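You operate a simulated robot arm through the tools that you are given. There is no shell and no other tool. Be economical: measure what you need, move in short steps, check, and stop when the job is done.

Carry out the task below with a simulated robot arm. There is one attempt and no reset: what you move stays moved.

TASK
Swap the adapters: plug the white one into the blue socket, switch it on and set the dimmer to 2.
Fine: the other adapter goes in the free holder.
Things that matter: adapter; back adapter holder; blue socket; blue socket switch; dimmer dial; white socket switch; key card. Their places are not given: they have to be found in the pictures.

It is judged by the outcome, as a careful person would: the job done as asked, and still so three seconds after it is handed in. It fails if anything else is knocked over, pushed out of place, dropped, spilled or broken.

THE ROBOT
A 7-joint arm with a two-finger parallel gripper, fixed in place. Base frame: the origin is at the foot of the arm, x ahead of it, y to its left, z up. Lengths are in cm, angles in degrees, forces in N, time in s.
With the tool pointing down near the work surface it reaches from about 28 to 68 cm from the base axis. Its first joint turns from -66.0 to 66.0 degrees. Payload 1.57 kg.
Tool frame: the origin (TCP) lies between the finger pads and is the grasp point; the fingertips stand 3 cm ahead of it; z points along the fingers, y is the line along which they close. The gripper opens to 11 cm. The fingers are 2.4 cm wide and 1.2 cm thick; the gripper's body (4.8 by 11.2 cm) begins 7.8 cm behind the TCP.
Orientation is told as [roll, pitch, yaw] about the base's x, y, z axes, in that order, counted from this pose: with the fingers straight down and closing along the base's y, the tool's x points along the base's -x, its y along +y and its z along -z.

THE INTERFACE
- The arm moves only by the tool play_rows. Its argument "commands" is a list of rows, each a list of 7 numbers: the opening in per cent of the stroke, from 0 (shut) to 100 (fully open), then the shift along the base's x, y, z in cm, then the turn, a rotation vector about the base's x, y, z in degrees. In form: [[gripper, x, y, z, rx, ry, rz], ...]. A call has 1 to 8 rows; each row is the pose to reach, as a shift and turn from the pose commanded when the call began. A row lasts 0.2 s, in which the tool goes at most 5 cm and 8.6 degrees; a call with a longer step from one row to the next is refused whole, and so is a gripper value outside its range. A pose out of reach is approached as far as the arm can. The call stops where the force on the tool passes 70 N (or 10 N more than at its start, if that is more) or the arm is blocked; 0.2 s more then pass. The fingers move at their own pace (about 10.8 cm/s each) and stop on an object; they squeeze with about 41 N. The grip force told is the motor's: it shows also when the fingers shut on nothing. Time passes only in rows, and 0.2 s behind the last, so rows that repeat a pose let the fingers close. It gives the time, the measured TCP pose, the force on the tool (base axes), the opening and the grip force at its end, in the units of the frame above (readings bear some noise).
- Cameras (640 x 400 px; columns grow to the right, rows downward): "scene" is fixed at [16.83, -39.38, 141.55]; the picture's right is [0.79, -0.61, 0.00], its down [-0.31, -0.40, -0.86] and it looks along [0.53, 0.68, -0.51] (base axes); focal length 373 px, centre (320, 200). "wrist" rides on the gripper at [-3.6, 0, -8] in the tool frame; the picture's right is [0.00, -1.00, 0.00], its down [0.97, 0.00, -0.24] and it looks along [0.24, 0.00, 0.97] (tool axes); focal length 218 px, centre (320, 200).
- capture(camera): a new picture of that camera. No time passes.
- measure_at(camera, pixels): for up to 12 pixels [column, row] of the newest picture of that camera ("zoom" is the newest enlarged one), the place [x, y, z] in the base frame of the surface seen there, good to about 0.3 cm, but the place of the scene camera against the robot may be out by one fixed shift of up to 1.2 cm in any direction. No time passes.
- enlarge(camera, box): a new picture of the part [left, top, right, bottom] of that camera's present view, enlarged. No time passes.
- job_done(): hands the job in; it is judged then, once.

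Work in short steps. Measure before you move; look again where a grasp or a placing could have gone wrong, and mend it. You have 80 turns and 34 pictures in all, those below and enlarged ones among them. Open the gripper and draw the arm clear of the work before you hand the job in, unless the task says otherwise; then end with one line.

The tools are called after "Emit:" by a JSON object that holds its "name" and its "arguments". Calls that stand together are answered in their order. play_rows: Moves the arm, as the interface text tells. Its arguments: {"type":"object","properties":{"commands":{"type":"array","items":{"type":"array","items":{"type":"number"}}}},"required":["commands"]} The other tools are called the same way: capture (camera) takes a picture; measure_at (camera, pixels) gives the place of the surface under pixels of a picture; enlarge (camera, box) takes an enlarged picture of a part of a camera's view; job_done () hands the job in.

At the start:

```text
time: 0.0
tool_pos: [32.81, 11.16, 112.31]
tool_rot: [0.0, 0.0, -0.1]
force: [0.1, -0.3, -0.6]
opening: 10.99
finger_force: 0.1
```

scene: 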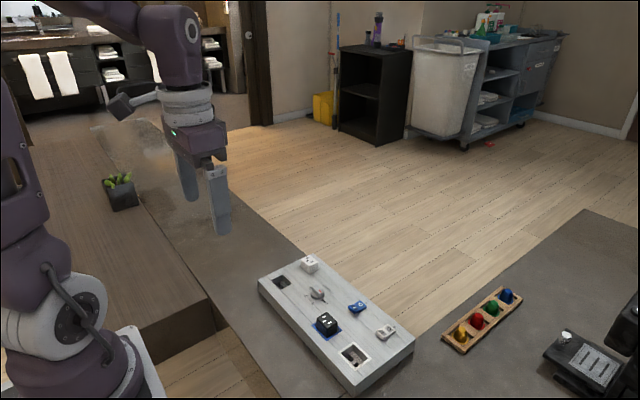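
wrist: 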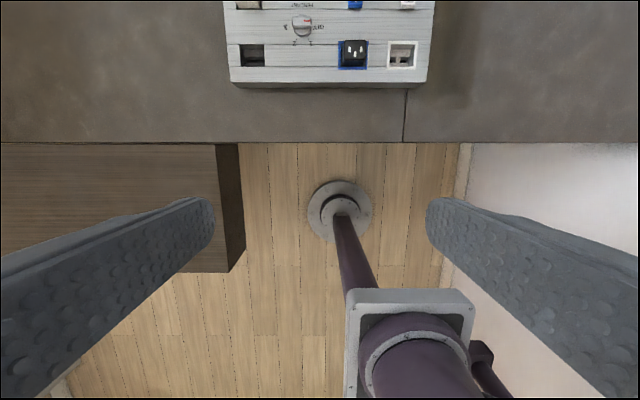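

The panel lies around scene (335,320). I enlarge it to see the details.

Emit:
{"name": "enlarge", "arguments": {"camera": "scene", "box": [250, 245, 420, 395]}}

Emit:
{"name": "enlarge", "arguments": {"camera": "wrist", "box": [220, 0, 440, 100]}}

```text
2.67 times, centred on (335, 320) of scene
```

zoom: 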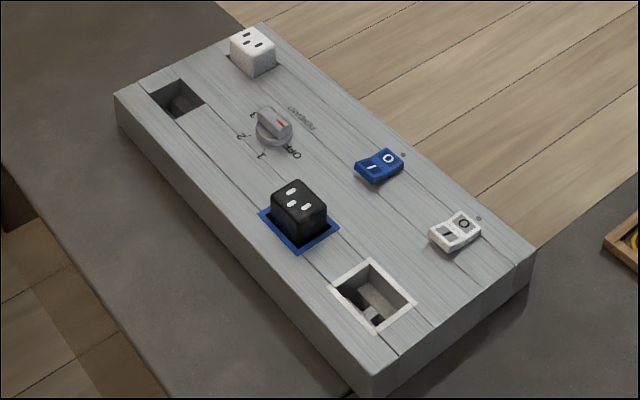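

```text
2.91 times, centred on (330, 50) of wrist
```

zoom: 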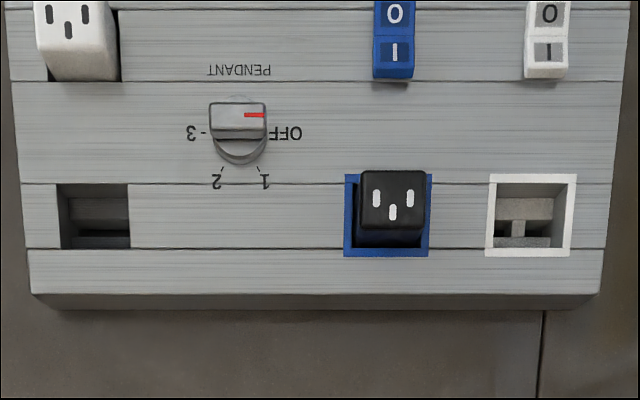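

The panel has black in the blue socket, white in the far-left holder, the near-left holder free, and the dial pointing at OFF. I measure both views to get positions and the scene camera's offset.

Emit:
{"name": "measure_at", "arguments": {"camera": "zoom", "pixels": [[392, 190], [75, 20], [98, 215], [238, 115], [394, 14], [394, 52], [547, 14], [547, 52], [530, 210], [200, 150], [388, 252], [95, 240]]}}

Emit:
{"name": "measure_at", "arguments": {"camera": "scene", "pixels": [[326, 318], [308, 260], [317, 294], [382, 336], [353, 309], [480, 320]]}}

```text
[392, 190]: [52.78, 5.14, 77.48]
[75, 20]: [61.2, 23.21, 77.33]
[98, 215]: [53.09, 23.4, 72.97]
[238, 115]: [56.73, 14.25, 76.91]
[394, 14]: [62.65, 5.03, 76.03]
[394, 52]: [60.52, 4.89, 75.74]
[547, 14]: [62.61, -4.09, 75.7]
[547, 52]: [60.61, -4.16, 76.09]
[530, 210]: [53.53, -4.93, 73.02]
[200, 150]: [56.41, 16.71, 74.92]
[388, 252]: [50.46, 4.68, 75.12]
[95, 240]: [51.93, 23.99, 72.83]
```

```text
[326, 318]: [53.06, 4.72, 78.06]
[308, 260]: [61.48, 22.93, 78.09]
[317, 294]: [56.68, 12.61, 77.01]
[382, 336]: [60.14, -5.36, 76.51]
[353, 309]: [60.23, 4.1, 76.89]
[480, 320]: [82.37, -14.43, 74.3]
```

Next I move above the panel for an overhead look.

Emit:
{"name": "play_rows", "arguments": {"commands": [[100, 4, 0, -2, 0, 0, 0], [100, 8, -0.5, -5, 0, 0, 0], [100, 12, -1, -8, 0, 0, 0], [100, 16, -1, -11, 0, 0, 0], [100, 20, -1, -14, 0, 0, 0], [100, 24, -1, -17, 0, 0, 0], [100, 26, -1, -20, 0, 0, 0], [100, 26, -1, -20, 0, 0, 0]]}}

Emit:
{"name": "capture", "arguments": {"camera": "wrist"}}

```text
refused: row 2 steps farther than a row can; nothing moved
```

```text
29 pictures are left
```

wrist: 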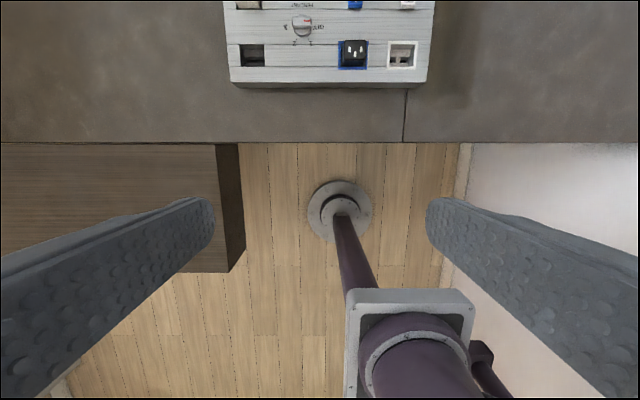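

The step was too long, so I use smaller ones.

Emit:
{"name": "play_rows", "arguments": {"commands": [[100, 3.5, 0, -2.5, 0, 0, 0], [100, 7, 0, -5, 0, 0, 0], [100, 10.5, -0.5, -7.5, 0, 0, 0], [100, 14, -1, -10, 0, 0, 0], [100, 17.5, -1, -12.5, 0, 0, 0], [100, 21, -1, -15, 0, 0, 0], [100, 24.5, -1, -17.5, 0, 0, 0], [100, 26, -1, -20, 0, 0, 0]]}}

Emit:
{"name": "capture", "arguments": {"camera": "wrist"}}

```text
time: 1.8
tool_pos: [58.82, 10.1, 92.39]
tool_rot: [0.0, -0.1, 0.0]
force: [0.1, 0.8, -0.4]
opening: 10.99
finger_force: 0.0
```

```text
28 pictures are left
```

wrist: 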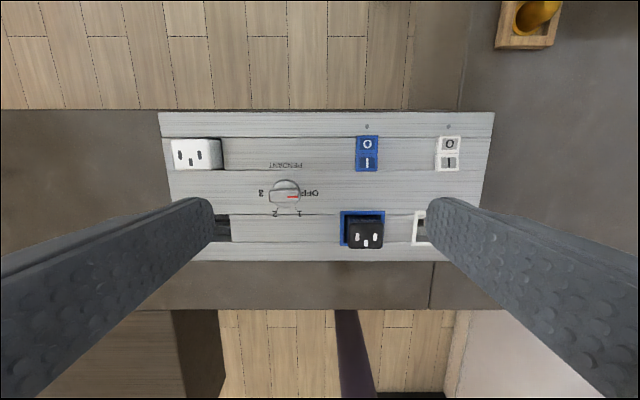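

Emit:
{"name": "enlarge", "arguments": {"camera": "wrist", "box": [160, 110, 480, 270]}}

Emit:
{"name": "measure_at", "arguments": {"camera": "wrist", "pixels": [[366, 142], [366, 165], [450, 142], [450, 165], [284, 182], [275, 213], [299, 213], [222, 230], [366, 237], [197, 153], [362, 214], [315, 193]]}}

```text
2.00 times, centred on (320, 190) of wrist
```

zoom: 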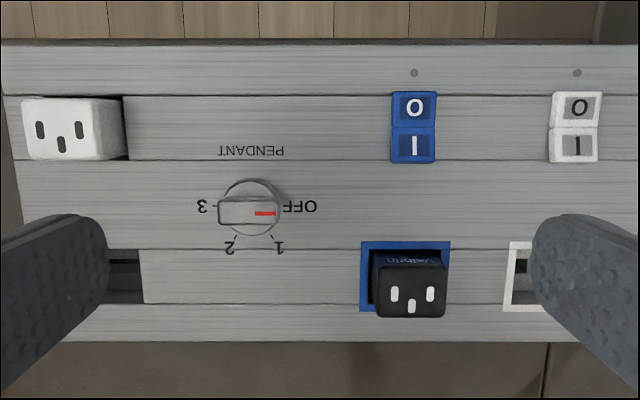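

```text
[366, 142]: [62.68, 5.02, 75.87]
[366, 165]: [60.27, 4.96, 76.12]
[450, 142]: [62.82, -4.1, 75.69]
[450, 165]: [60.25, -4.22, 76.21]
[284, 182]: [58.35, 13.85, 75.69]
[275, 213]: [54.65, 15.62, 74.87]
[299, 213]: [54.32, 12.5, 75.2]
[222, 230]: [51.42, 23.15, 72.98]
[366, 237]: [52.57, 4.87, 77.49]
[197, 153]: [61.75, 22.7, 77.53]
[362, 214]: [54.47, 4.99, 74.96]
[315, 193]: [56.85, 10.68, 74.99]
```

The blue switch's I side stands higher, so it is off. I measure the adapters and frame edges more exactly.

Emit:
{"name": "measure_at", "arguments": {"camera": "zoom", "pixels": [[384, 270], [443, 270], [380, 313], [443, 313], [363, 246], [446, 246], [363, 307], [28, 103], [118, 103], [32, 154], [120, 154], [141, 275]]}}

Emit:
{"name": "measure_at", "arguments": {"camera": "scene", "pixels": [[326, 318], [308, 260], [317, 294]]}}

Emit:
{"name": "enlarge", "arguments": {"camera": "scene", "box": [255, 255, 355, 345]}}

```text
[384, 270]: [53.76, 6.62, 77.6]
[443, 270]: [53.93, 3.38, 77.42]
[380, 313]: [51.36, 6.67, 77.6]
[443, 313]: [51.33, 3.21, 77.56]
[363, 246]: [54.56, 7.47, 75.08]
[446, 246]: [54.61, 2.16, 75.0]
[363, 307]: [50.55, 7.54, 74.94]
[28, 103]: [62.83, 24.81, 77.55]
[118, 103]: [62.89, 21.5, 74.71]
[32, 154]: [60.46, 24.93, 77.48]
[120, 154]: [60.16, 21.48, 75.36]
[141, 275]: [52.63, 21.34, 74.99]
```

```text
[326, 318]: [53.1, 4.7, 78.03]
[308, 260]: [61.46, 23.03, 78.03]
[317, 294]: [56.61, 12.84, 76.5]
```

```text
4.44 times, centred on (305, 300) of scene
```

zoom: 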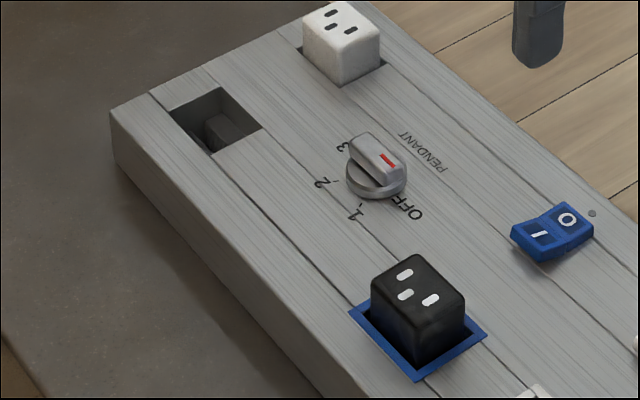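

The black adapter is centred at (52.6, 4.9) with its top at 77.5. I move over it with about 65% opening and look before going down.

Emit:
{"name": "play_rows", "arguments": {"commands": [[65, -3.1, -2.6, -1, 0, 0, 0], [65, -6.2, -5.2, -2.3, 0, 0, 0], [65, -6.2, -5.2, -6, 0, 0, 0], [65, -6.2, -5.2, -8.5, 0, 0, 0], [65, -6.2, -5.2, -8.5, 0, 0, 0]]}}

Emit:
{"name": "capture", "arguments": {"camera": "wrist"}}

```text
time: 3.0
tool_pos: [52.55, 4.78, 83.91]
tool_rot: [0.1, 0.1, 0.0]
force: [1.0, -0.5, 0.0]
opening: 7.14
finger_force: 0.1
```

```text
25 pictures are left
```

wrist: 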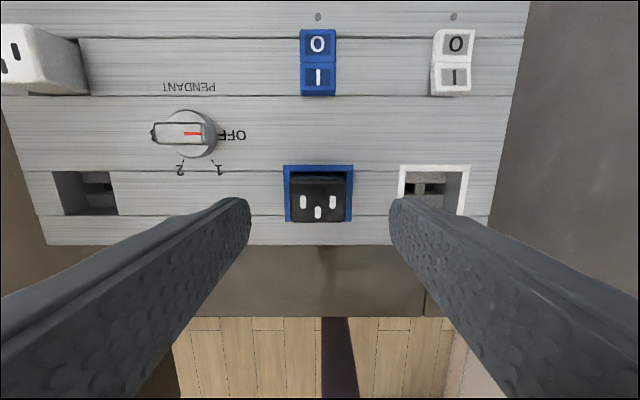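

Emit:
{"name": "measure_at", "arguments": {"camera": "wrist", "pixels": [[293, 197], [343, 197], [318, 194], [318, 220], [50, 171], [110, 169], [118, 213], [62, 217], [285, 166], [352, 166], [285, 221], [85, 215]]}}

Emit:
{"name": "enlarge", "arguments": {"camera": "wrist", "box": [30, 100, 370, 260]}}

```text
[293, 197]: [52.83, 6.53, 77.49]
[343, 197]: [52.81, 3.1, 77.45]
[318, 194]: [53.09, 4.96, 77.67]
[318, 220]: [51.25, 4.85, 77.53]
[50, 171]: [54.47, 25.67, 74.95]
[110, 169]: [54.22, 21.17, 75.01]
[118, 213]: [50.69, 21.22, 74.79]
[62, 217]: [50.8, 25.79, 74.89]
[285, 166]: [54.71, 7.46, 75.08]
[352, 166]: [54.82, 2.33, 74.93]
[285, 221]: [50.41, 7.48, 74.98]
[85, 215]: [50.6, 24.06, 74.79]
```

```text
1.88 times, centred on (200, 180) of wrist
```

zoom: 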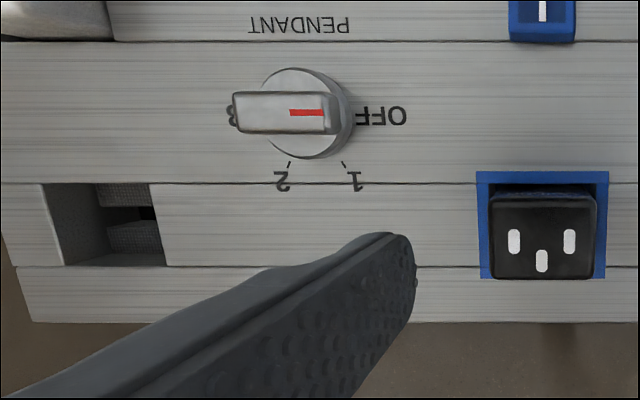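

The holder is centred at about (52.5, 23.45) and black at (52.5, 4.85). I go down and grip.

Emit:
{"name": "play_rows", "arguments": {"commands": [[65, 0, 0.05, -3, 0, 0, 0], [65, 0, 0.05, -5.5, 0, 0, 0], [40, 0, 0.05, -5.6, 0, 0, 0], [20, 0, 0.05, -5.6, 0, 0, 0], [20, 0, 0.05, -5.6, 0, 0, 0], [10, 0, 0.05, -5.6, 0, 0, 0]]}}

```text
time: 4.4
tool_pos: [52.45, 4.9, 78.05]
tool_rot: [0.1, 0.1, -0.1]
force: [0.5, -0.2, -0.4]
opening: 3.87
finger_force: 41.2
```

Gripped at 3.87 cm. I lift slowly.

Emit:
{"name": "play_rows", "arguments": {"commands": [[10, 0, 0, 0.7, 0, 0, 0], [10, 0, 0, 1.5, 0, 0, 0], [10, 0, 0, 3, 0, 0, 0], [10, 0, 0, 5, 0, 0, 0], [10, 0, 0, 8, 0, 0, 0], [10, 0, 0, 8, 0, 0, 0]]}}

Emit:
{"name": "enlarge", "arguments": {"camera": "scene", "box": [250, 215, 420, 365]}}

Emit:
{"name": "enlarge", "arguments": {"camera": "wrist", "box": [160, 150, 480, 350]}}

```text
time: 5.8
tool_pos: [52.5, 5.0, 86.12]
tool_rot: [-0.1, 0.0, 0.0]
force: [0.0, 0.2, -0.2]
opening: 1.1
finger_force: 0.1
```

```text
2.67 times, centred on (335, 290) of scene
```

zoom: 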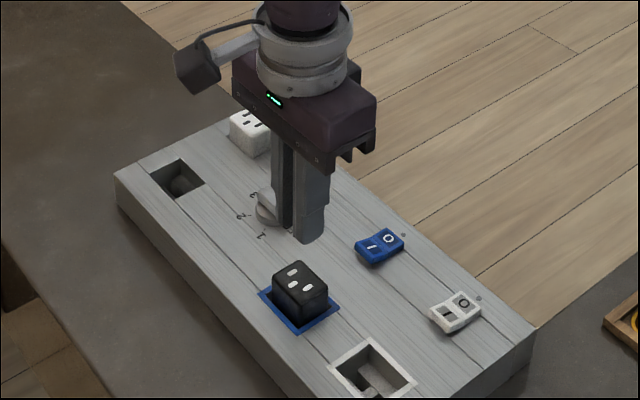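

```text
2.00 times, centred on (320, 250) of wrist
```

zoom: 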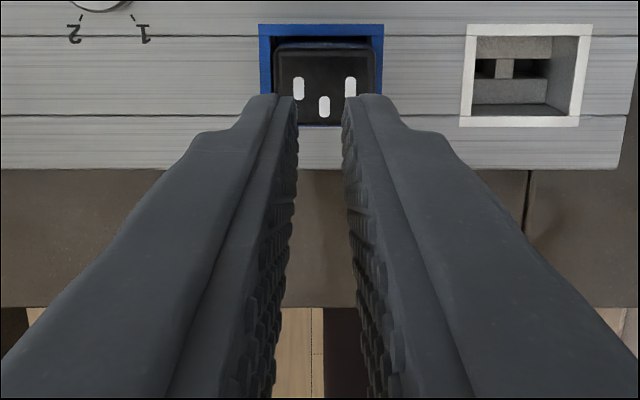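

The fingers slipped off and the adapter stayed seated. I check whether it moved up or its shape changed.

Emit:
{"name": "measure_at", "arguments": {"camera": "zoom", "pixels": [[325, 60], [325, 115], [300, 75], [360, 75], [280, 60], [372, 60], [325, 48], [268, 120]]}}

Emit:
{"name": "enlarge", "arguments": {"camera": "scene", "box": [310, 300, 350, 345]}}

```text
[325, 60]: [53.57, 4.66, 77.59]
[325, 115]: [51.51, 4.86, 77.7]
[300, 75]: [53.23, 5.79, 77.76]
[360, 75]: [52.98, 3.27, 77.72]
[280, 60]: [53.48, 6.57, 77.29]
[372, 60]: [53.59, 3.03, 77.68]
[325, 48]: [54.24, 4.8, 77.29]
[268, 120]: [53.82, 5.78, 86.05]
```

```text
8.89 times, centred on (330, 322) of scene
```

zoom: 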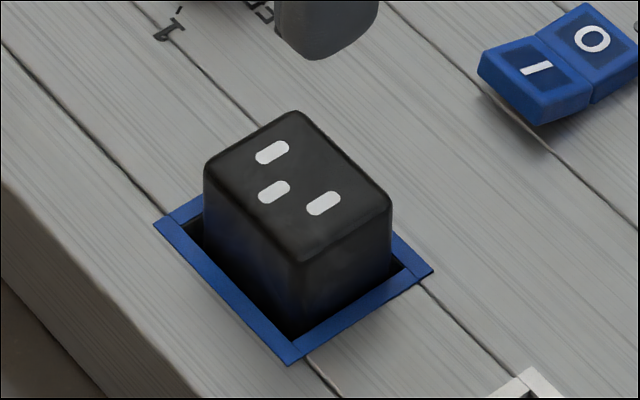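

The adapter is still seated. I grip again and pull slowly while watching the force.

Emit:
{"name": "play_rows", "arguments": {"commands": [[60, 0, -0.1, 0, 0, 0, 0], [60, 0, -0.1, -3, 0, 0, 0], [60, 0, -0.1, -6.5, 0, 0, 0], [60, 0, -0.1, -8.1, 0, 0, 0], [0, 0, -0.1, -8.1, 0, 0, 0], [0, 0, -0.1, -8.1, 0, 0, 0], [0, 0, -0.1, -8.1, 0, 0, 0]]}}

Emit:
{"name": "play_rows", "arguments": {"commands": [[0, 0, 0, 0.1, 0, 0, 0], [0, 0, 0, 0.2, 0, 0, 0], [0, 0, 0, 0.3, 0, 0, 0]]}}

```text
time: 7.4
tool_pos: [52.74, 4.9, 77.96]
tool_rot: [0.0, -0.1, 0.0]
force: [2.6, -1.0, 19.6]
opening: 3.9
finger_force: 41.3
```

```text
time: 8.2
tool_pos: [52.69, 4.92, 78.3]
tool_rot: [0.1, 0.1, 0.0]
force: [0.6, -1.2, -0.8]
opening: 3.91
finger_force: 41.2
```

Emit:
{"name": "play_rows", "arguments": {"commands": [[0, 0, 0, 0.15, 0, 0, 0], [0, 0, 0, 0.3, 0, 0, 0], [0, 0, 0, 0.45, 0, 0, 0], [0, 0, 0, 0.6, 0, 0, 0]]}}

Emit:
{"name": "enlarge", "arguments": {"camera": "scene", "box": [290, 290, 370, 345]}}

```text
time: 9.2
tool_pos: [52.53, 4.83, 78.91]
tool_rot: [-0.1, 0.0, 0.0]
force: [0.2, -0.4, -0.8]
opening: 3.9
finger_force: 40.6
```

```text
7.27 times, centred on (330, 318) of scene
```

zoom: 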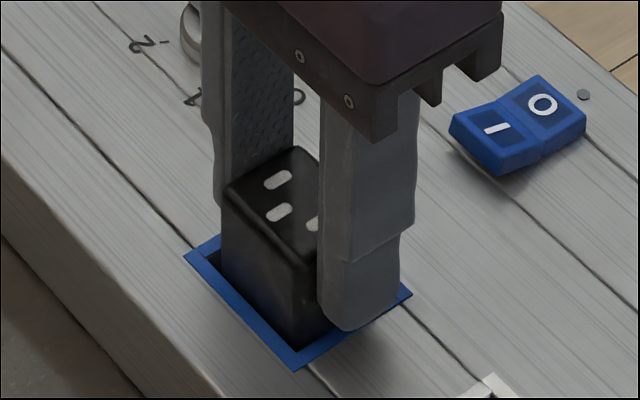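

Emit:
{"name": "measure_at", "arguments": {"camera": "zoom", "pixels": [[278, 200], [300, 165], [345, 318], [265, 240]]}}

Emit:
{"name": "play_rows", "arguments": {"commands": [[0, 0, 0, 0.1, 0, 0, 0], [0, 0, 0, 0.25, 0, 0, 0]]}}

```text
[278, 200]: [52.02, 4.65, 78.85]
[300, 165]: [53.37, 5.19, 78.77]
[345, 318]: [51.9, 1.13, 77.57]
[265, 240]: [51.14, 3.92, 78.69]
```

```text
time: 9.8
tool_pos: [52.56, 4.84, 79.14]
tool_rot: [0.0, 0.0, -0.1]
force: [-0.5, 0.6, -0.4]
opening: 3.93
finger_force: 40.9
```

The adapter top has risen about 0.8 cm with the fingers, so I continue slowly.

Emit:
{"name": "play_rows", "arguments": {"commands": [[0, 0, 0, 0.2, 0, 0, 0], [0, 0, 0, 0.4, 0, 0, 0], [0, 0, 0, 0.6, 0, 0, 0], [0, 0, 0, 0.85, 0, 0, 0], [0, 0, 0, 1.1, 0, 0, 0], [0, 0, 0, 1.4, 0, 0, 0], [0, 0, 0, 1.7, 0, 0, 0], [0, 0, 0, 2.0, 0, 0, 0]]}}

Emit:
{"name": "play_rows", "arguments": {"commands": [[0, 0, 0, 0.3, 0, 0, 0], [0, 0, 0, 0.6, 0, 0, 0], [0, 0, 0, 1, 0, 0, 0], [0, 0, 0, 1.4, 0, 0, 0], [0, 0, 0, 1.9, 0, 0, 0], [0, 0, 0, 2.4, 0, 0, 0], [0, 0, 0, 2.9, 0, 0, 0], [0, 0, 0, 3.4, 0, 0, 0]]}}

Emit:
{"name": "enlarge", "arguments": {"camera": "scene", "box": [250, 235, 410, 345]}}

```text
time: 11.6
tool_pos: [52.59, 4.95, 81.1]
tool_rot: [0.1, -0.2, 0.0]
force: [-0.4, -0.1, -0.7]
opening: 3.87
finger_force: 41.0
```

```text
time: 13.4
tool_pos: [52.73, 4.73, 84.52]
tool_rot: [0.0, 0.2, 0.0]
force: [1.2, 0.1, 0.1]
opening: 3.89
finger_force: 40.8
```

```text
3.64 times, centred on (330, 290) of scene
```

zoom: 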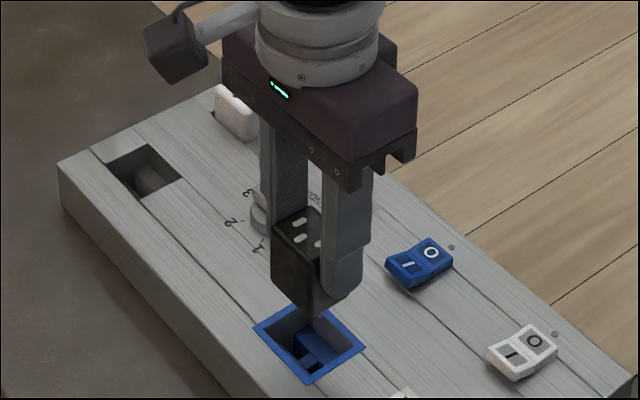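

It is out. I carry it over the free holder near (52.5, 23.45).

Emit:
{"name": "play_rows", "arguments": {"commands": [[0, 0, 0, 1.0, 0, 0, 0], [0, 0, 2.5, 1.5, 0, 0, 0], [0, 0, 5.5, 1.5, 0, 0, 0], [0, 0, 8.5, 1.5, 0, 0, 0], [0, 0, 11.5, 1.5, 0, 0, 0], [0, 0, 14.5, 1.5, 0, 0, 0], [0, 0, 17, 1.5, 0, 0, 0], [0, 0, 18.5, 1.5, 0, 0, 0]]}}

Emit:
{"name": "enlarge", "arguments": {"camera": "wrist", "box": [200, 100, 440, 260]}}

Emit:
{"name": "enlarge", "arguments": {"camera": "scene", "box": [230, 205, 340, 315]}}

```text
time: 15.2
tool_pos: [52.6, 23.4, 86.01]
tool_rot: [0.0, -0.1, 0.0]
force: [0.0, -0.8, -0.7]
opening: 3.89
finger_force: 41.1
```

```text
2.50 times, centred on (320, 180) of wrist
```

zoom: 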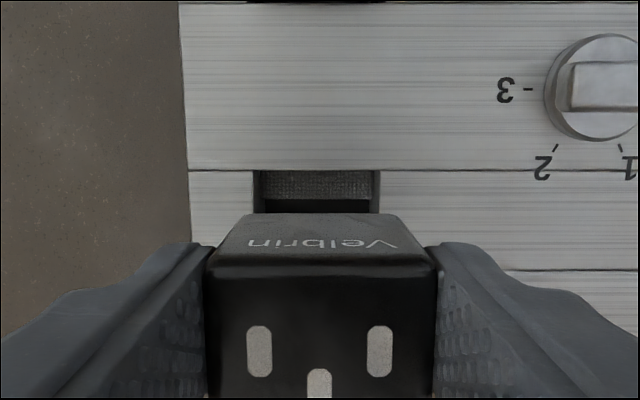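

```text
3.64 times, centred on (285, 260) of scene
```

zoom: 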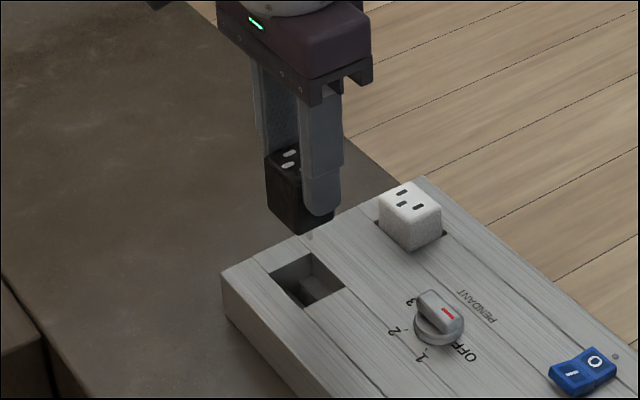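

Emit:
{"name": "capture", "arguments": {"camera": "wrist"}}

Emit:
{"name": "measure_at", "arguments": {"camera": "wrist", "pixels": [[280, 167], [290, 167], [320, 166], [350, 167], [360, 167], [320, 170], [320, 187], [320, 203]]}}

```text
16 pictures are left
```

wrist: 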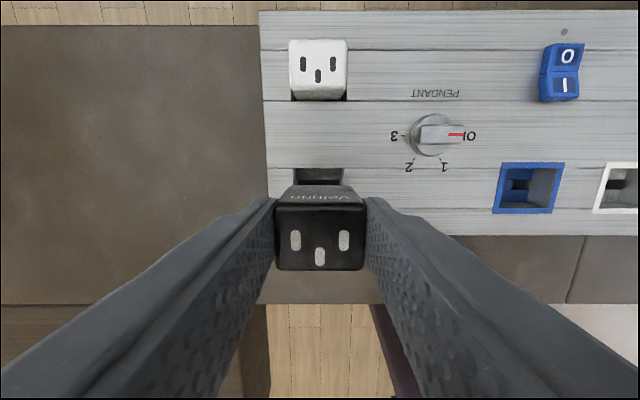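

```text
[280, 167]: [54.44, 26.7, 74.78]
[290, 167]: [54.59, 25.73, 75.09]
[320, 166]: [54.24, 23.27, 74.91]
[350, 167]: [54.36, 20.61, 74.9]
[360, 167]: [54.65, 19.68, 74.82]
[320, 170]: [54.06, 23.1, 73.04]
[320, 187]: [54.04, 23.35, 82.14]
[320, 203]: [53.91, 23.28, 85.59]
```

The holder centre is at y≈23.48. I shift 0.07 and lower in small steps.

Emit:
{"name": "play_rows", "arguments": {"commands": [[0, 0, 0.07, -1.5, 0, 0, 0], [0, 0, 0.07, -3, 0, 0, 0], [0, 0, 0.07, -4, 0, 0, 0], [0, 0, 0.07, -4.8, 0, 0, 0], [0, 0, 0.07, -5.3, 0, 0, 0]]}}

Emit:
{"name": "play_rows", "arguments": {"commands": [[0, 0, 0, -0.3, 0, 0, 0], [0, 0, 0, -0.6, 0, 0, 0], [0, 0, 0, -0.9, 0, 0, 0], [0, 0, 0, -1.2, 0, 0, 0], [0, 0, 0, -1.5, 0, 0, 0]]}}

```text
time: 16.4
tool_pos: [52.64, 23.37, 80.67]
tool_rot: [-0.1, -0.1, 0.0]
force: [0.8, 0.3, -0.8]
opening: 3.89
finger_force: 41.3
```

```text
time: 17.6
tool_pos: [52.69, 23.41, 79.32]
tool_rot: [0.0, 0.0, 0.1]
force: [-1.0, -0.4, 0.0]
opening: 3.87
finger_force: 40.5
```

Emit:
{"name": "play_rows", "arguments": {"commands": [[0, 0, 0, -0.25, 0, 0, 0], [0, 0, 0, -0.5, 0, 0, 0], [0, 0, 0, -0.75, 0, 0, 0], [0, 0, 0, -1.0, 0, 0, 0], [0, 0, 0, -1.2, 0, 0, 0]]}}

Emit:
{"name": "enlarge", "arguments": {"camera": "scene", "box": [255, 235, 345, 310]}}

```text
time: 18.8
tool_pos: [52.57, 23.34, 78.13]
tool_rot: [0.0, 0.0, 0.1]
force: [1.1, 0.8, -1.1]
opening: 3.91
finger_force: 40.9
```

```text
5.33 times, centred on (300, 272) of scene
```

zoom: 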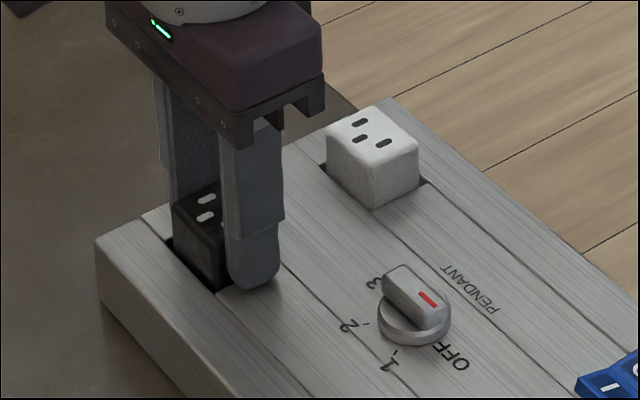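

It is in the holder. I release and rise, then look at the holder and the white adapter.

Emit:
{"name": "play_rows", "arguments": {"commands": [[0, 0, 0, -0.1, 0, 0, 0], [30, 0, 0, -0.1, 0, 0, 0], [65, 0, 0, -0.1, 0, 0, 0], [65, 0, 0, 0, 0, 0, 0], [65, 0, 0, 3, 0, 0, 0], [65, 1, 0, 7, 0, 0, 0], [65, 4, 0, 8, 0, 0, 0], [65, 7, 0, 8, 0, 0, 0]]}}

Emit:
{"name": "capture", "arguments": {"camera": "wrist"}}

```text
time: 20.6
tool_pos: [59.49, 23.3, 86.24]
tool_rot: [-0.1, 0.0, 0.0]
force: [0.4, -1.0, 0.2]
opening: 7.16
finger_force: 0.0
```

```text
14 pictures are left
```

wrist: 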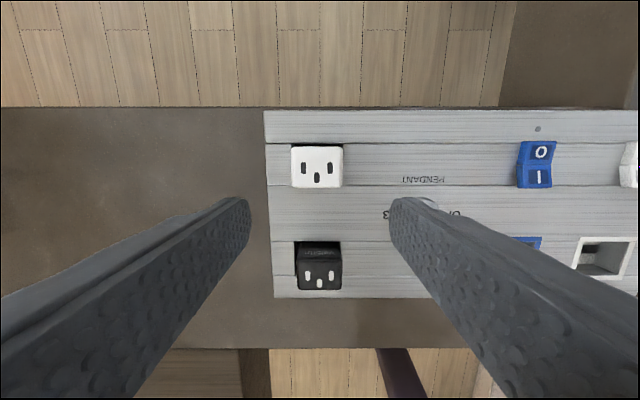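

Emit:
{"name": "measure_at", "arguments": {"camera": "wrist", "pixels": [[318, 150], [318, 185], [295, 168], [340, 168], [300, 275], [338, 275], [320, 265], [320, 286], [300, 244], [338, 244]]}}

```text
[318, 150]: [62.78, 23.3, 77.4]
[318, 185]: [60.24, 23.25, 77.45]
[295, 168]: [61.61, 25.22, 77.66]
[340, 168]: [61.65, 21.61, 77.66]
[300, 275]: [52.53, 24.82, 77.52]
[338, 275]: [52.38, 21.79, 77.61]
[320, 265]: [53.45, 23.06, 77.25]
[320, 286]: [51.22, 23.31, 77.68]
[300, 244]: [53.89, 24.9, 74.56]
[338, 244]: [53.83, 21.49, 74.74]
```

Black is seated with its top at 77.5. I grip the white one, centred at (61.5, 23.4).

Emit:
{"name": "play_rows", "arguments": {"commands": [[65, 2.0, 0.1, 0, 0, 0, 0], [65, 2.0, 0.1, -4, 0, 0, 0], [65, 2.0, 0.1, -7, 0, 0, 0], [65, 2.0, 0.1, -8.15, 0, 0, 0], [0, 2.0, 0.1, -8.15, 0, 0, 0], [0, 2.0, 0.1, -8.15, 0, 0, 0], [0, 2.0, 0.1, -8.15, 0, 0, 0], [0, 2.0, 0.1, -8.15, 0, 0, 0]]}}

Emit:
{"name": "play_rows", "arguments": {"commands": [[0, 0, 0, 0.1, 0, 0, 0], [0, 0, 0, 0.25, 0, 0, 0], [0, 0, 0, 0.4, 0, 0, 0], [0, 0, 0, 0.55, 0, 0, 0], [0, 0, 0, 0.7, 0, 0, 0], [0, 0, 0, 0.9, 0, 0, 0], [0, 0, 0, 1.1, 0, 0, 0], [0, 0, 0, 1.3, 0, 0, 0]]}}

Emit:
{"name": "play_rows", "arguments": {"commands": [[0, 0, 0, 0.25, 0, 0, 0], [0, 0, 0, 0.5, 0, 0, 0], [0, 0, 0, 0.8, 0, 0, 0], [0, 0, 0, 1.2, 0, 0, 0], [0, 0, 0, 1.7, 0, 0, 0], [0, 0, 0, 2.2, 0, 0, 0], [0, 0, 0, 2.8, 0, 0, 0], [0, 0, 0, 3.4, 0, 0, 0]]}}

```text
time: 22.4
tool_pos: [61.56, 23.43, 77.95]
tool_rot: [0.0, -0.1, 0.0]
force: [2.5, 0.9, 7.1]
opening: 3.91
finger_force: 41.3
```

```text
time: 24.2
tool_pos: [61.65, 23.38, 79.29]
tool_rot: [0.0, 0.0, 0.0]
force: [0.8, 0.0, -0.5]
opening: 3.87
finger_force: 41.3
```

```text
time: 26.0
tool_pos: [61.54, 23.53, 82.58]
tool_rot: [0.0, 0.0, 0.0]
force: [0.2, 0.1, -0.2]
opening: 3.93
finger_force: 41.3
```

Held. I raise it and carry it over the blue socket.

Emit:
{"name": "play_rows", "arguments": {"commands": [[0, 0, 0, 1.5, 0, 0, 0], [0, 0, 0, 3.5, 0, 0, 0], [0, -1.5, -3, 4.5, 0, 0, 0], [0, -3, -6, 4.5, 0, 0, 0], [0, -4.5, -9, 4.5, 0, 0, 0], [0, -6, -12, 4.5, 0, 0, 0], [0, -7.5, -15, 4.5, 0, 0, 0], [0, -8.5, -17.5, 4.5, 0, 0, 0]]}}

Emit:
{"name": "play_rows", "arguments": {"commands": [[0, -0.5, -1.0, -0.5, 0, 0, 0], [0, -0.5, -1.0, -1.0, 0, 0, 0]]}}

Emit:
{"name": "capture", "arguments": {"camera": "wrist"}}

```text
time: 27.8
tool_pos: [53.07, 5.97, 87.05]
tool_rot: [0.0, 0.0, 0.1]
force: [0.0, -0.1, -0.4]
opening: 3.9
finger_force: 40.5
```

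```text
time: 28.4
tool_pos: [52.61, 4.92, 86.1]
tool_rot: [0.0, 0.0, 0.0]
force: [-0.1, 0.1, -0.5]
opening: 3.88
finger_force: 41.6
```

```text
13 pictures are left
```

wrist: 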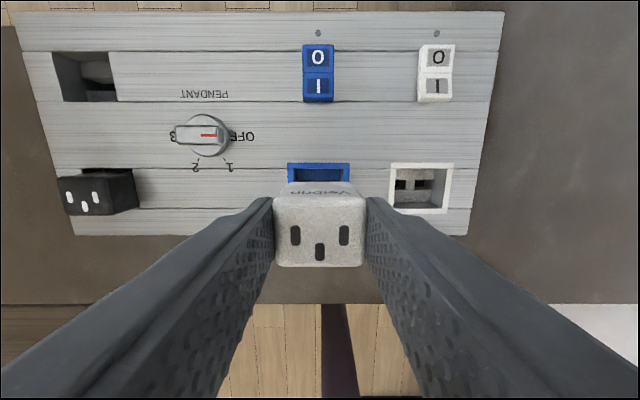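

The frame (288–350) is centred under the adapter. I check the adapter's fore-aft offset.

Emit:
{"name": "measure_at", "arguments": {"camera": "wrist", "pixels": [[320, 202], [320, 186], [320, 262], [295, 164], [343, 164], [320, 165], [288, 165], [350, 165]]}}

```text
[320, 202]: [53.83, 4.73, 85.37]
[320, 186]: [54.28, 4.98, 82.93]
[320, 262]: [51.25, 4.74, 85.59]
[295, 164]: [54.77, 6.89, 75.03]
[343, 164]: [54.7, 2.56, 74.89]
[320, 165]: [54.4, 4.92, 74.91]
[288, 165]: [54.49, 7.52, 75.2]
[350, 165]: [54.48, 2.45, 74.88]
```

Alignment matches where black sat. I lower it in.

Emit:
{"name": "play_rows", "arguments": {"commands": [[0, 0, 0, -1.5, 0, 0, 0], [0, 0, 0, -3, 0, 0, 0], [0, 0, 0, -4, 0, 0, 0], [0, 0, 0, -4.8, 0, 0, 0], [0, 0, 0, -5.3, 0, 0, 0]]}}

Emit:
{"name": "play_rows", "arguments": {"commands": [[0, 0, 0, -0.3, 0, 0, 0], [0, 0, 0, -0.6, 0, 0, 0], [0, 0, 0, -0.9, 0, 0, 0], [0, 0, 0, -1.2, 0, 0, 0], [0, 0, 0, -1.5, 0, 0, 0]]}}

Emit:
{"name": "play_rows", "arguments": {"commands": [[0, 0, 0, -0.25, 0, 0, 0], [0, 0, 0, -0.5, 0, 0, 0], [0, 0, 0, -0.75, 0, 0, 0], [0, 0, 0, -1.0, 0, 0, 0], [0, 0, 0, -1.2, 0, 0, 0]]}}

Emit:
{"name": "enlarge", "arguments": {"camera": "scene", "box": [290, 280, 380, 350]}}

```text
time: 29.6
tool_pos: [52.56, 4.95, 80.82]
tool_rot: [0.0, 0.1, 0.0]
force: [0.3, -0.9, -0.1]
opening: 3.87
finger_force: 41.4
```

```text
time: 30.8
tool_pos: [52.52, 5.1, 79.4]
tool_rot: [0.0, 0.0, 0.1]
force: [-0.4, -0.4, -1.4]
opening: 3.88
finger_force: 40.3
```

```text
time: 32.0
tool_pos: [52.61, 4.98, 78.1]
tool_rot: [0.0, 0.0, 0.0]
force: [0.9, 0.0, -0.5]
opening: 3.88
finger_force: 40.5
```

```text
5.71 times, centred on (335, 315) of scene
```

zoom: 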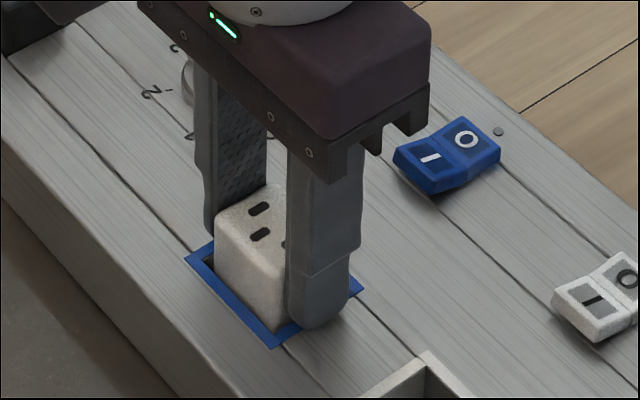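

Seated. I release, rise and move toward the switch with the fingers closed.

Emit:
{"name": "play_rows", "arguments": {"commands": [[0, 0, 0, -0.1, 0, 0, 0], [30, 0, 0, -0.1, 0, 0, 0], [65, 0, 0, -0.1, 0, 0, 0], [65, 0, 0, 0, 0, 0, 0], [65, 0, 0, 3.5, 0, 0, 0], [65, 0, 0, 7, 0, 0, 0], [30, 2, 0, 8, 0, 0, 0], [0, 4, 0, 8, 0, 0, 0]]}}

Emit:
{"name": "capture", "arguments": {"camera": "wrist"}}

Emit:
{"name": "measure_at", "arguments": {"camera": "wrist", "pixels": [[318, 220], [318, 240]]}}

```text
time: 33.8
tool_pos: [56.51, 4.97, 86.11]
tool_rot: [0.0, 0.0, 0.0]
force: [-0.6, -0.7, -0.1]
opening: 0.0
finger_force: 21.4
```

```text
11 pictures are left
```

wrist: 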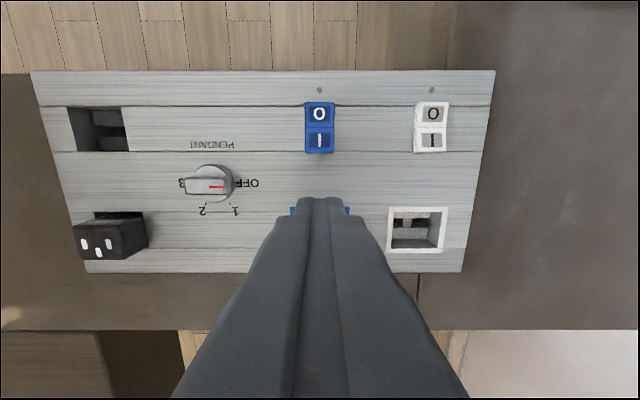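

```text
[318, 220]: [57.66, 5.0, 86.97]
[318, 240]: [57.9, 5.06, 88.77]
```

Emit:
{"name": "measure_at", "arguments": {"camera": "wrist", "pixels": [[319, 107], [319, 123], [319, 130], [319, 140], [319, 147], [319, 152], [319, 104], [208, 171], [208, 194], [186, 183], [228, 183], [212, 165]]}}

Emit:
{"name": "enlarge", "arguments": {"camera": "wrist", "box": [160, 90, 360, 230]}}

```text
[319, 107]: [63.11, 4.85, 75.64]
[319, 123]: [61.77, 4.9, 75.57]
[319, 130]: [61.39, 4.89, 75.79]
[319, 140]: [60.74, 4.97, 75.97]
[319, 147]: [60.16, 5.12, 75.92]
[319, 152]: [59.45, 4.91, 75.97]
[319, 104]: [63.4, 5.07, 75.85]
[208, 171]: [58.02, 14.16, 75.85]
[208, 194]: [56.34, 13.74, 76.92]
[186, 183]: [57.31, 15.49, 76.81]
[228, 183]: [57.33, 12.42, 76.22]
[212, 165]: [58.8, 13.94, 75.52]
```

```text
2.86 times, centred on (260, 160) of wrist
```

zoom: 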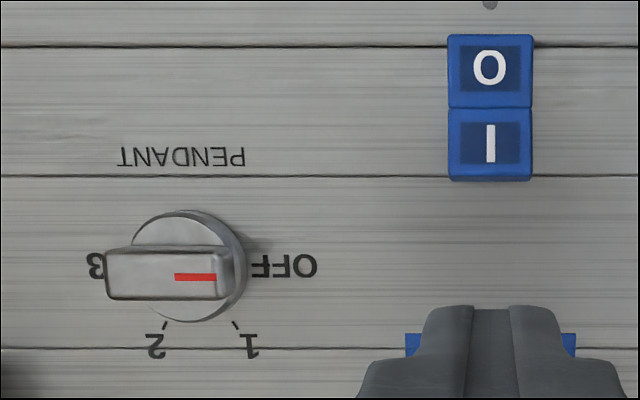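

I press the I half at about (59.7, 4.95), slowly at the end.

Emit:
{"name": "play_rows", "arguments": {"commands": [[0, 3.2, 0, 0, 0, 0, 0], [0, 3.2, 0, -4, 0, 0, 0], [0, 3.2, 0, -6.3, 0, 0, 0], [0, 3.2, 0, -6.7, 0, 0, 0], [0, 3.2, 0, -7.0, 0, 0, 0], [0, 3.2, 0, -7.3, 0, 0, 0]]}}

Emit:
{"name": "play_rows", "arguments": {"commands": [[0, 0, 0, -0.15, 0, 0, 0], [0, 0, 0, -0.3, 0, 0, 0], [0, 0, 0, -0.45, 0, 0, 0]]}}

```text
time: 35.2
tool_pos: [59.92, 4.97, 78.95]
tool_rot: [0.0, 0.0, 0.1]
force: [0.7, 0.2, -0.6]
opening: 0.0
finger_force: 21.8
```

```text
time: 36.0
tool_pos: [59.8, 5.03, 78.85]
tool_rot: [0.0, -0.2, 0.0]
force: [-16.2, 3.2, 48.4]
opening: 0.0
finger_force: 21.7
```

48 N at z 78.85. I rise and look.

Emit:
{"name": "play_rows", "arguments": {"commands": [[0, 0, 0, 1, 0, 0, 0], [0, 0, 0, 4, 0, 0, 0], [0, -1.5, 0, 7.5, 0, 0, 0], [0, -3, 0, 7.5, 0, 0, 0]]}}

Emit:
{"name": "enlarge", "arguments": {"camera": "wrist", "box": [290, 80, 470, 180]}}

Emit:
{"name": "enlarge", "arguments": {"camera": "scene", "box": [330, 285, 410, 350]}}

```text
time: 37.0
tool_pos: [56.96, 4.64, 86.08]
tool_rot: [0.0, 0.1, 0.0]
force: [-0.1, 1.1, -0.1]
opening: 0.0
finger_force: 21.1
```

```text
3.56 times, centred on (380, 130) of wrist
```

zoom: 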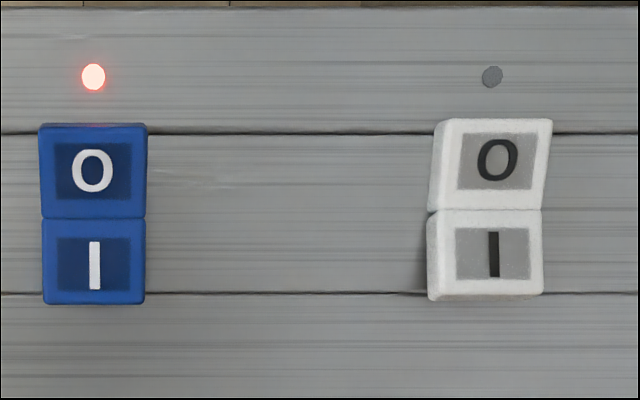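

```text
6.15 times, centred on (370, 318) of scene
```

zoom: 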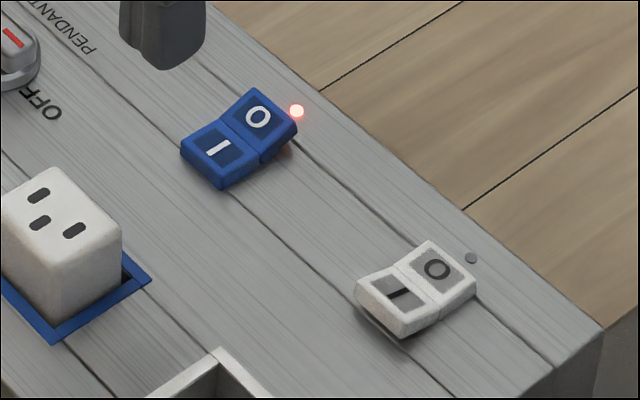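

The blue switch is on with its lamp lit. I move over the dial for a precise look.

Emit:
{"name": "play_rows", "arguments": {"commands": [[20, 0, 3, 0, 0, 0, 0], [40, 0, 6, 0, 0, 0, 0], [60, -0.5, 9.2, 0, 0, 0, 0], [60, -1, 9.2, 0, 0, 0, 0]]}}

Emit:
{"name": "enlarge", "arguments": {"camera": "wrist", "box": [240, 120, 400, 220]}}

Emit:
{"name": "measure_at", "arguments": {"camera": "zoom", "pixels": [[320, 200]]}}

```text
time: 38.0
tool_pos: [55.87, 14.42, 85.89]
tool_rot: [0.0, 0.0, 0.1]
force: [0.3, 0.1, 0.1]
opening: 6.54
finger_force: 0.1
```

```text
4.00 times, centred on (320, 170) of wrist
```

zoom: 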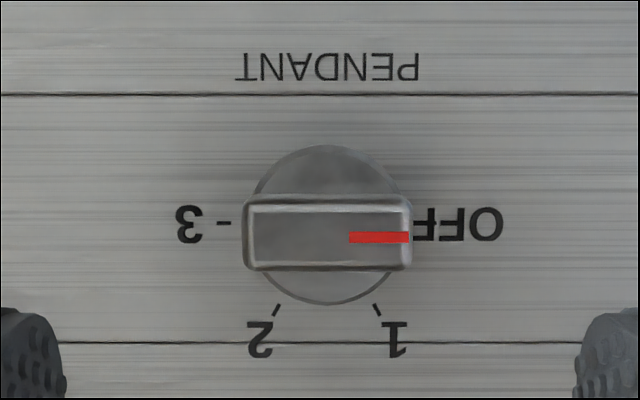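

```text
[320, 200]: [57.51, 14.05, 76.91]
```

Emit:
{"name": "measure_at", "arguments": {"camera": "zoom", "pixels": [[327, 235], [327, 205], [327, 264], [250, 235], [405, 228], [327, 150], [327, 300], [270, 180], [380, 180], [278, 310], [376, 310], [225, 222]]}}

```text
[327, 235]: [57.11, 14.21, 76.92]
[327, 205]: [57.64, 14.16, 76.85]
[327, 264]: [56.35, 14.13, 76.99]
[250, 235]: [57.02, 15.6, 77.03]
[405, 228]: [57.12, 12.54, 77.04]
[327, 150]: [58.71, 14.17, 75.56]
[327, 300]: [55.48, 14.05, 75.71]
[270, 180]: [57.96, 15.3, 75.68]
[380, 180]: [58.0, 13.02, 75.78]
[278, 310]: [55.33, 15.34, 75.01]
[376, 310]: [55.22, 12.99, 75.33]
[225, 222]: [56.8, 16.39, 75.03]
```

The dial centre is (57.1, 14.12), the bar lies along y with its top at 77.0, and 2 is 120° clockwise from OFF. I turn the tool +90° above it.

Emit:
{"name": "play_rows", "arguments": {"commands": [[60, 0.3, 0, 0, 0, 0, 8.2], [60, 0.6, -0.1, 0, 0, 0, 16.4], [60, 0.9, -0.2, 0, 0, 0, 24.6], [60, 1.2, -0.3, 0, 0, 0, 32.8], [60, 1.23, -0.3, 0, 0, 0, 41], [60, 1.23, -0.3, 0, 0, 0, 49.2], [60, 1.23, -0.3, 0, 0, 0, 57.4], [60, 1.23, -0.3, 0, 0, 0, 65.6]]}}

Emit:
{"name": "play_rows", "arguments": {"commands": [[60, 0, 0, 0, 0, 0, 8.2], [60, 0, 0, 0, 0, 0, 16.4], [50, 0, 0, 0, 0, 0, 24.4], [40, 0, 0, 0, 0, 0, 24.4]]}}

Emit:
{"name": "capture", "arguments": {"camera": "wrist"}}

```text
time: 39.8
tool_pos: [57.21, 14.0, 85.92]
tool_rot: [0.0, 0.0, 65.7]
force: [0.7, 0.2, -0.1]
opening: 6.61
finger_force: 0.0
```

```text
time: 40.8
tool_pos: [56.97, 13.9, 85.75]
tool_rot: [0.0, 0.0, 90.1]
force: [-0.4, -0.1, 0.3]
opening: 4.4
finger_force: 0.1
```

```text
6 pictures are left
```

wrist: 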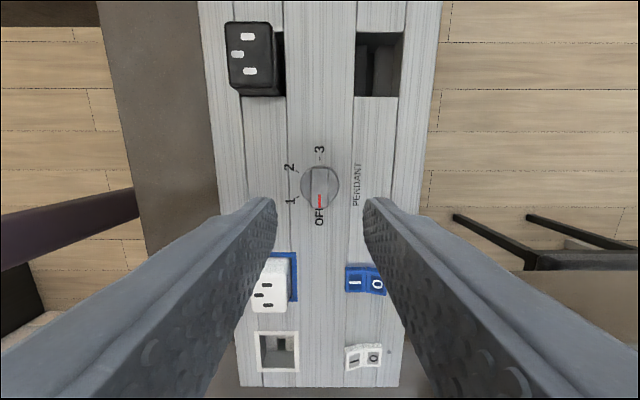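

Emit:
{"name": "measure_at", "arguments": {"camera": "wrist", "pixels": [[319, 186], [319, 170], [319, 206], [312, 186], [326, 186], [301, 186], [339, 186]]}}

```text
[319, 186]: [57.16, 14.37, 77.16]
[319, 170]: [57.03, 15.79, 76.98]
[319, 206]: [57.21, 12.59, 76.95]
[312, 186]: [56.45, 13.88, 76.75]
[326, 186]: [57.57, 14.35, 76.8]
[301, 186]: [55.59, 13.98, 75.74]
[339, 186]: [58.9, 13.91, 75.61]
```

I lower onto the bar to tip height 76.0 and grip.

Emit:
{"name": "play_rows", "arguments": {"commands": [[40, 0.05, 0.15, -3, 0, 0, 0], [40, 0.05, 0.15, -5.5, 0, 0, 0], [40, 0.05, 0.15, -6.8, 0, 0, 0], [20, 0.05, 0.15, -6.8, 0, 0, 0], [0, 0.05, 0.15, -6.8, 0, 0, 0], [0, 0.05, 0.15, -6.8, 0, 0, 0]]}}

```text
time: 42.2
tool_pos: [57.02, 14.21, 78.94]
tool_rot: [0.1, -0.1, 90.0]
force: [-7.9, 1.2, -1.0]
opening: 1.48
finger_force: 30.9
```

Gripped at 1.48 cm. I turn clockwise in two parts.

Emit:
{"name": "play_rows", "arguments": {"commands": [[0, -0.05, 0, 0, 0, 0, -7.5], [0, -0.05, 0, 0, 0, 0, -15], [0, -0.05, 0, 0, 0, 0, -22.5], [0, -0.05, 0, 0, 0, 0, -30], [0, -0.05, 0, 0, 0, 0, -37.5], [0, -0.05, 0, 0, 0, 0, -45], [0, -0.05, 0, 0, 0, 0, -52.5], [0, -0.05, 0, 0, 0, 0, -60]]}}

Emit:
{"name": "play_rows", "arguments": {"commands": [[0, 0, 0, 0, 0, 0, -7.5], [0, 0, 0, 0, 0, 0, -15], [0, 0, 0, 0, 0, 0, -22.5], [0, 0, 0, 0, 0, 0, -30], [0, 0, 0, 0, 0, 0, -37.5], [0, 0, 0, 0, 0, 0, -45], [0, 0, 0, 0, 0, 0, -52.5], [0, 0, 0, 0, 0, 0, -60]]}}

```text
time: 44.0
tool_pos: [57.01, 14.18, 78.99]
tool_rot: [0.0, 0.1, 29.9]
force: [-12.9, 21.0, -26.9]
opening: 1.49
finger_force: 31.2
```

```text
time: 45.8
tool_pos: [57.01, 14.15, 79.3]
tool_rot: [0.2, 0.1, -30.1]
force: [-14.1, 20.0, 13.4]
opening: 1.48
finger_force: 31.1
```

The turn went to -30° as wanted. I open, rise straight and look.

Emit:
{"name": "play_rows", "arguments": {"commands": [[15, 0, 0, 0, 0, 0, 0], [35, 0, 0, 0, 0, 0, 0], [40, 0, 0, 0.5, 0, 0, 0], [40, 0, 0, 3, 0, 0, 0], [40, 0, 0, 7, 0, 0, 0], [40, -1, 0, 10, 0, 0, 0], [40, -3, 0, 12, 0, 0, 8], [40, -4, 0, 14, 0, 0, 16]]}}

Emit:
{"name": "play_rows", "arguments": {"commands": [[40, -2, 0, 2, 0, 0, 7], [40, -2, 0, 2, 0, 0, 14]]}}

Emit:
{"name": "capture", "arguments": {"camera": "wrist"}}

Emit:
{"name": "enlarge", "arguments": {"camera": "scene", "box": [250, 250, 410, 350]}}

```text
time: 47.6
tool_pos: [52.93, 13.79, 92.9]
tool_rot: [0.0, 0.1, -14.0]
force: [-1.0, 0.4, 0.0]
opening: 4.42
finger_force: 0.1
```

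```text
time: 48.2
tool_pos: [51.18, 13.9, 94.99]
tool_rot: [0.0, 0.1, 0.2]
force: [-0.3, 0.4, 0.0]
opening: 4.38
finger_force: 0.0
```

```text
5 pictures are left
```

wrist: 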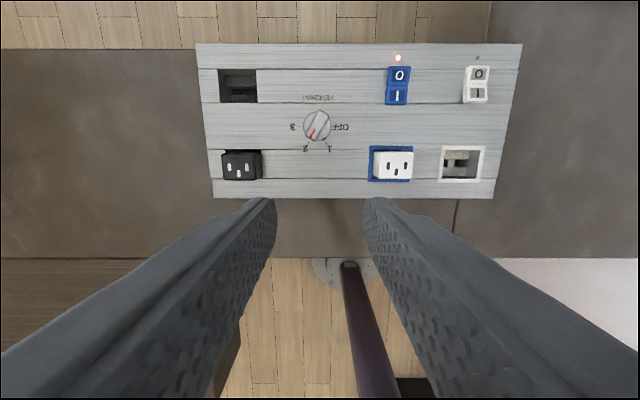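

```text
4.00 times, centred on (330, 300) of scene
```

zoom: 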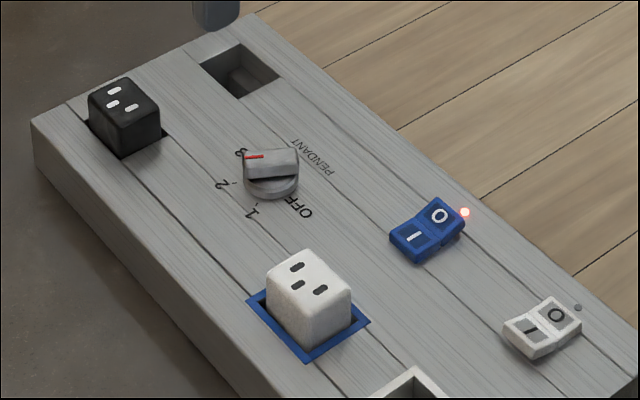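

Emit:
{"name": "enlarge", "arguments": {"camera": "wrist", "box": [270, 90, 370, 160]}}

Emit:
{"name": "measure_at", "arguments": {"camera": "wrist", "pixels": [[394, 170], [242, 172], [394, 178], [242, 178]]}}

```text
5.71 times, centred on (320, 125) of wrist
```

zoom: 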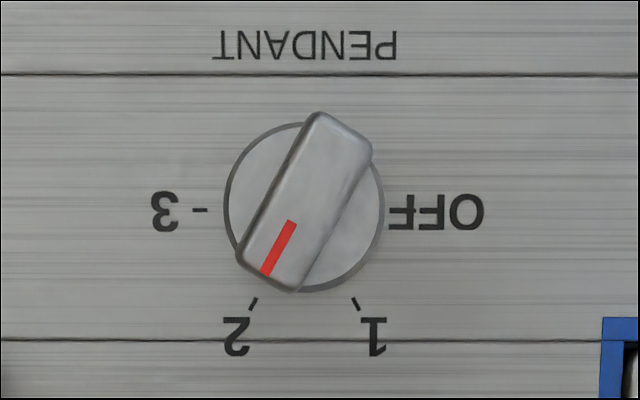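

```text
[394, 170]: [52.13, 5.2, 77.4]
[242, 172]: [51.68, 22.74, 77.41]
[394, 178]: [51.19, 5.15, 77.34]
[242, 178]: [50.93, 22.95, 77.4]
```

The pointer is on 2, both adapters are seated with their tops at about 77.4, and the blue lamp is lit. The gripper is open and clear, so I hand in.

Emit:
{"name": "job_done", "arguments": {}}

```text
The job is handed in.
```

The white adapter is plugged into the blue socket, which is switched on with its lamp lit; the dimmer is set to 2, and the black adapter is in the holder that was free.
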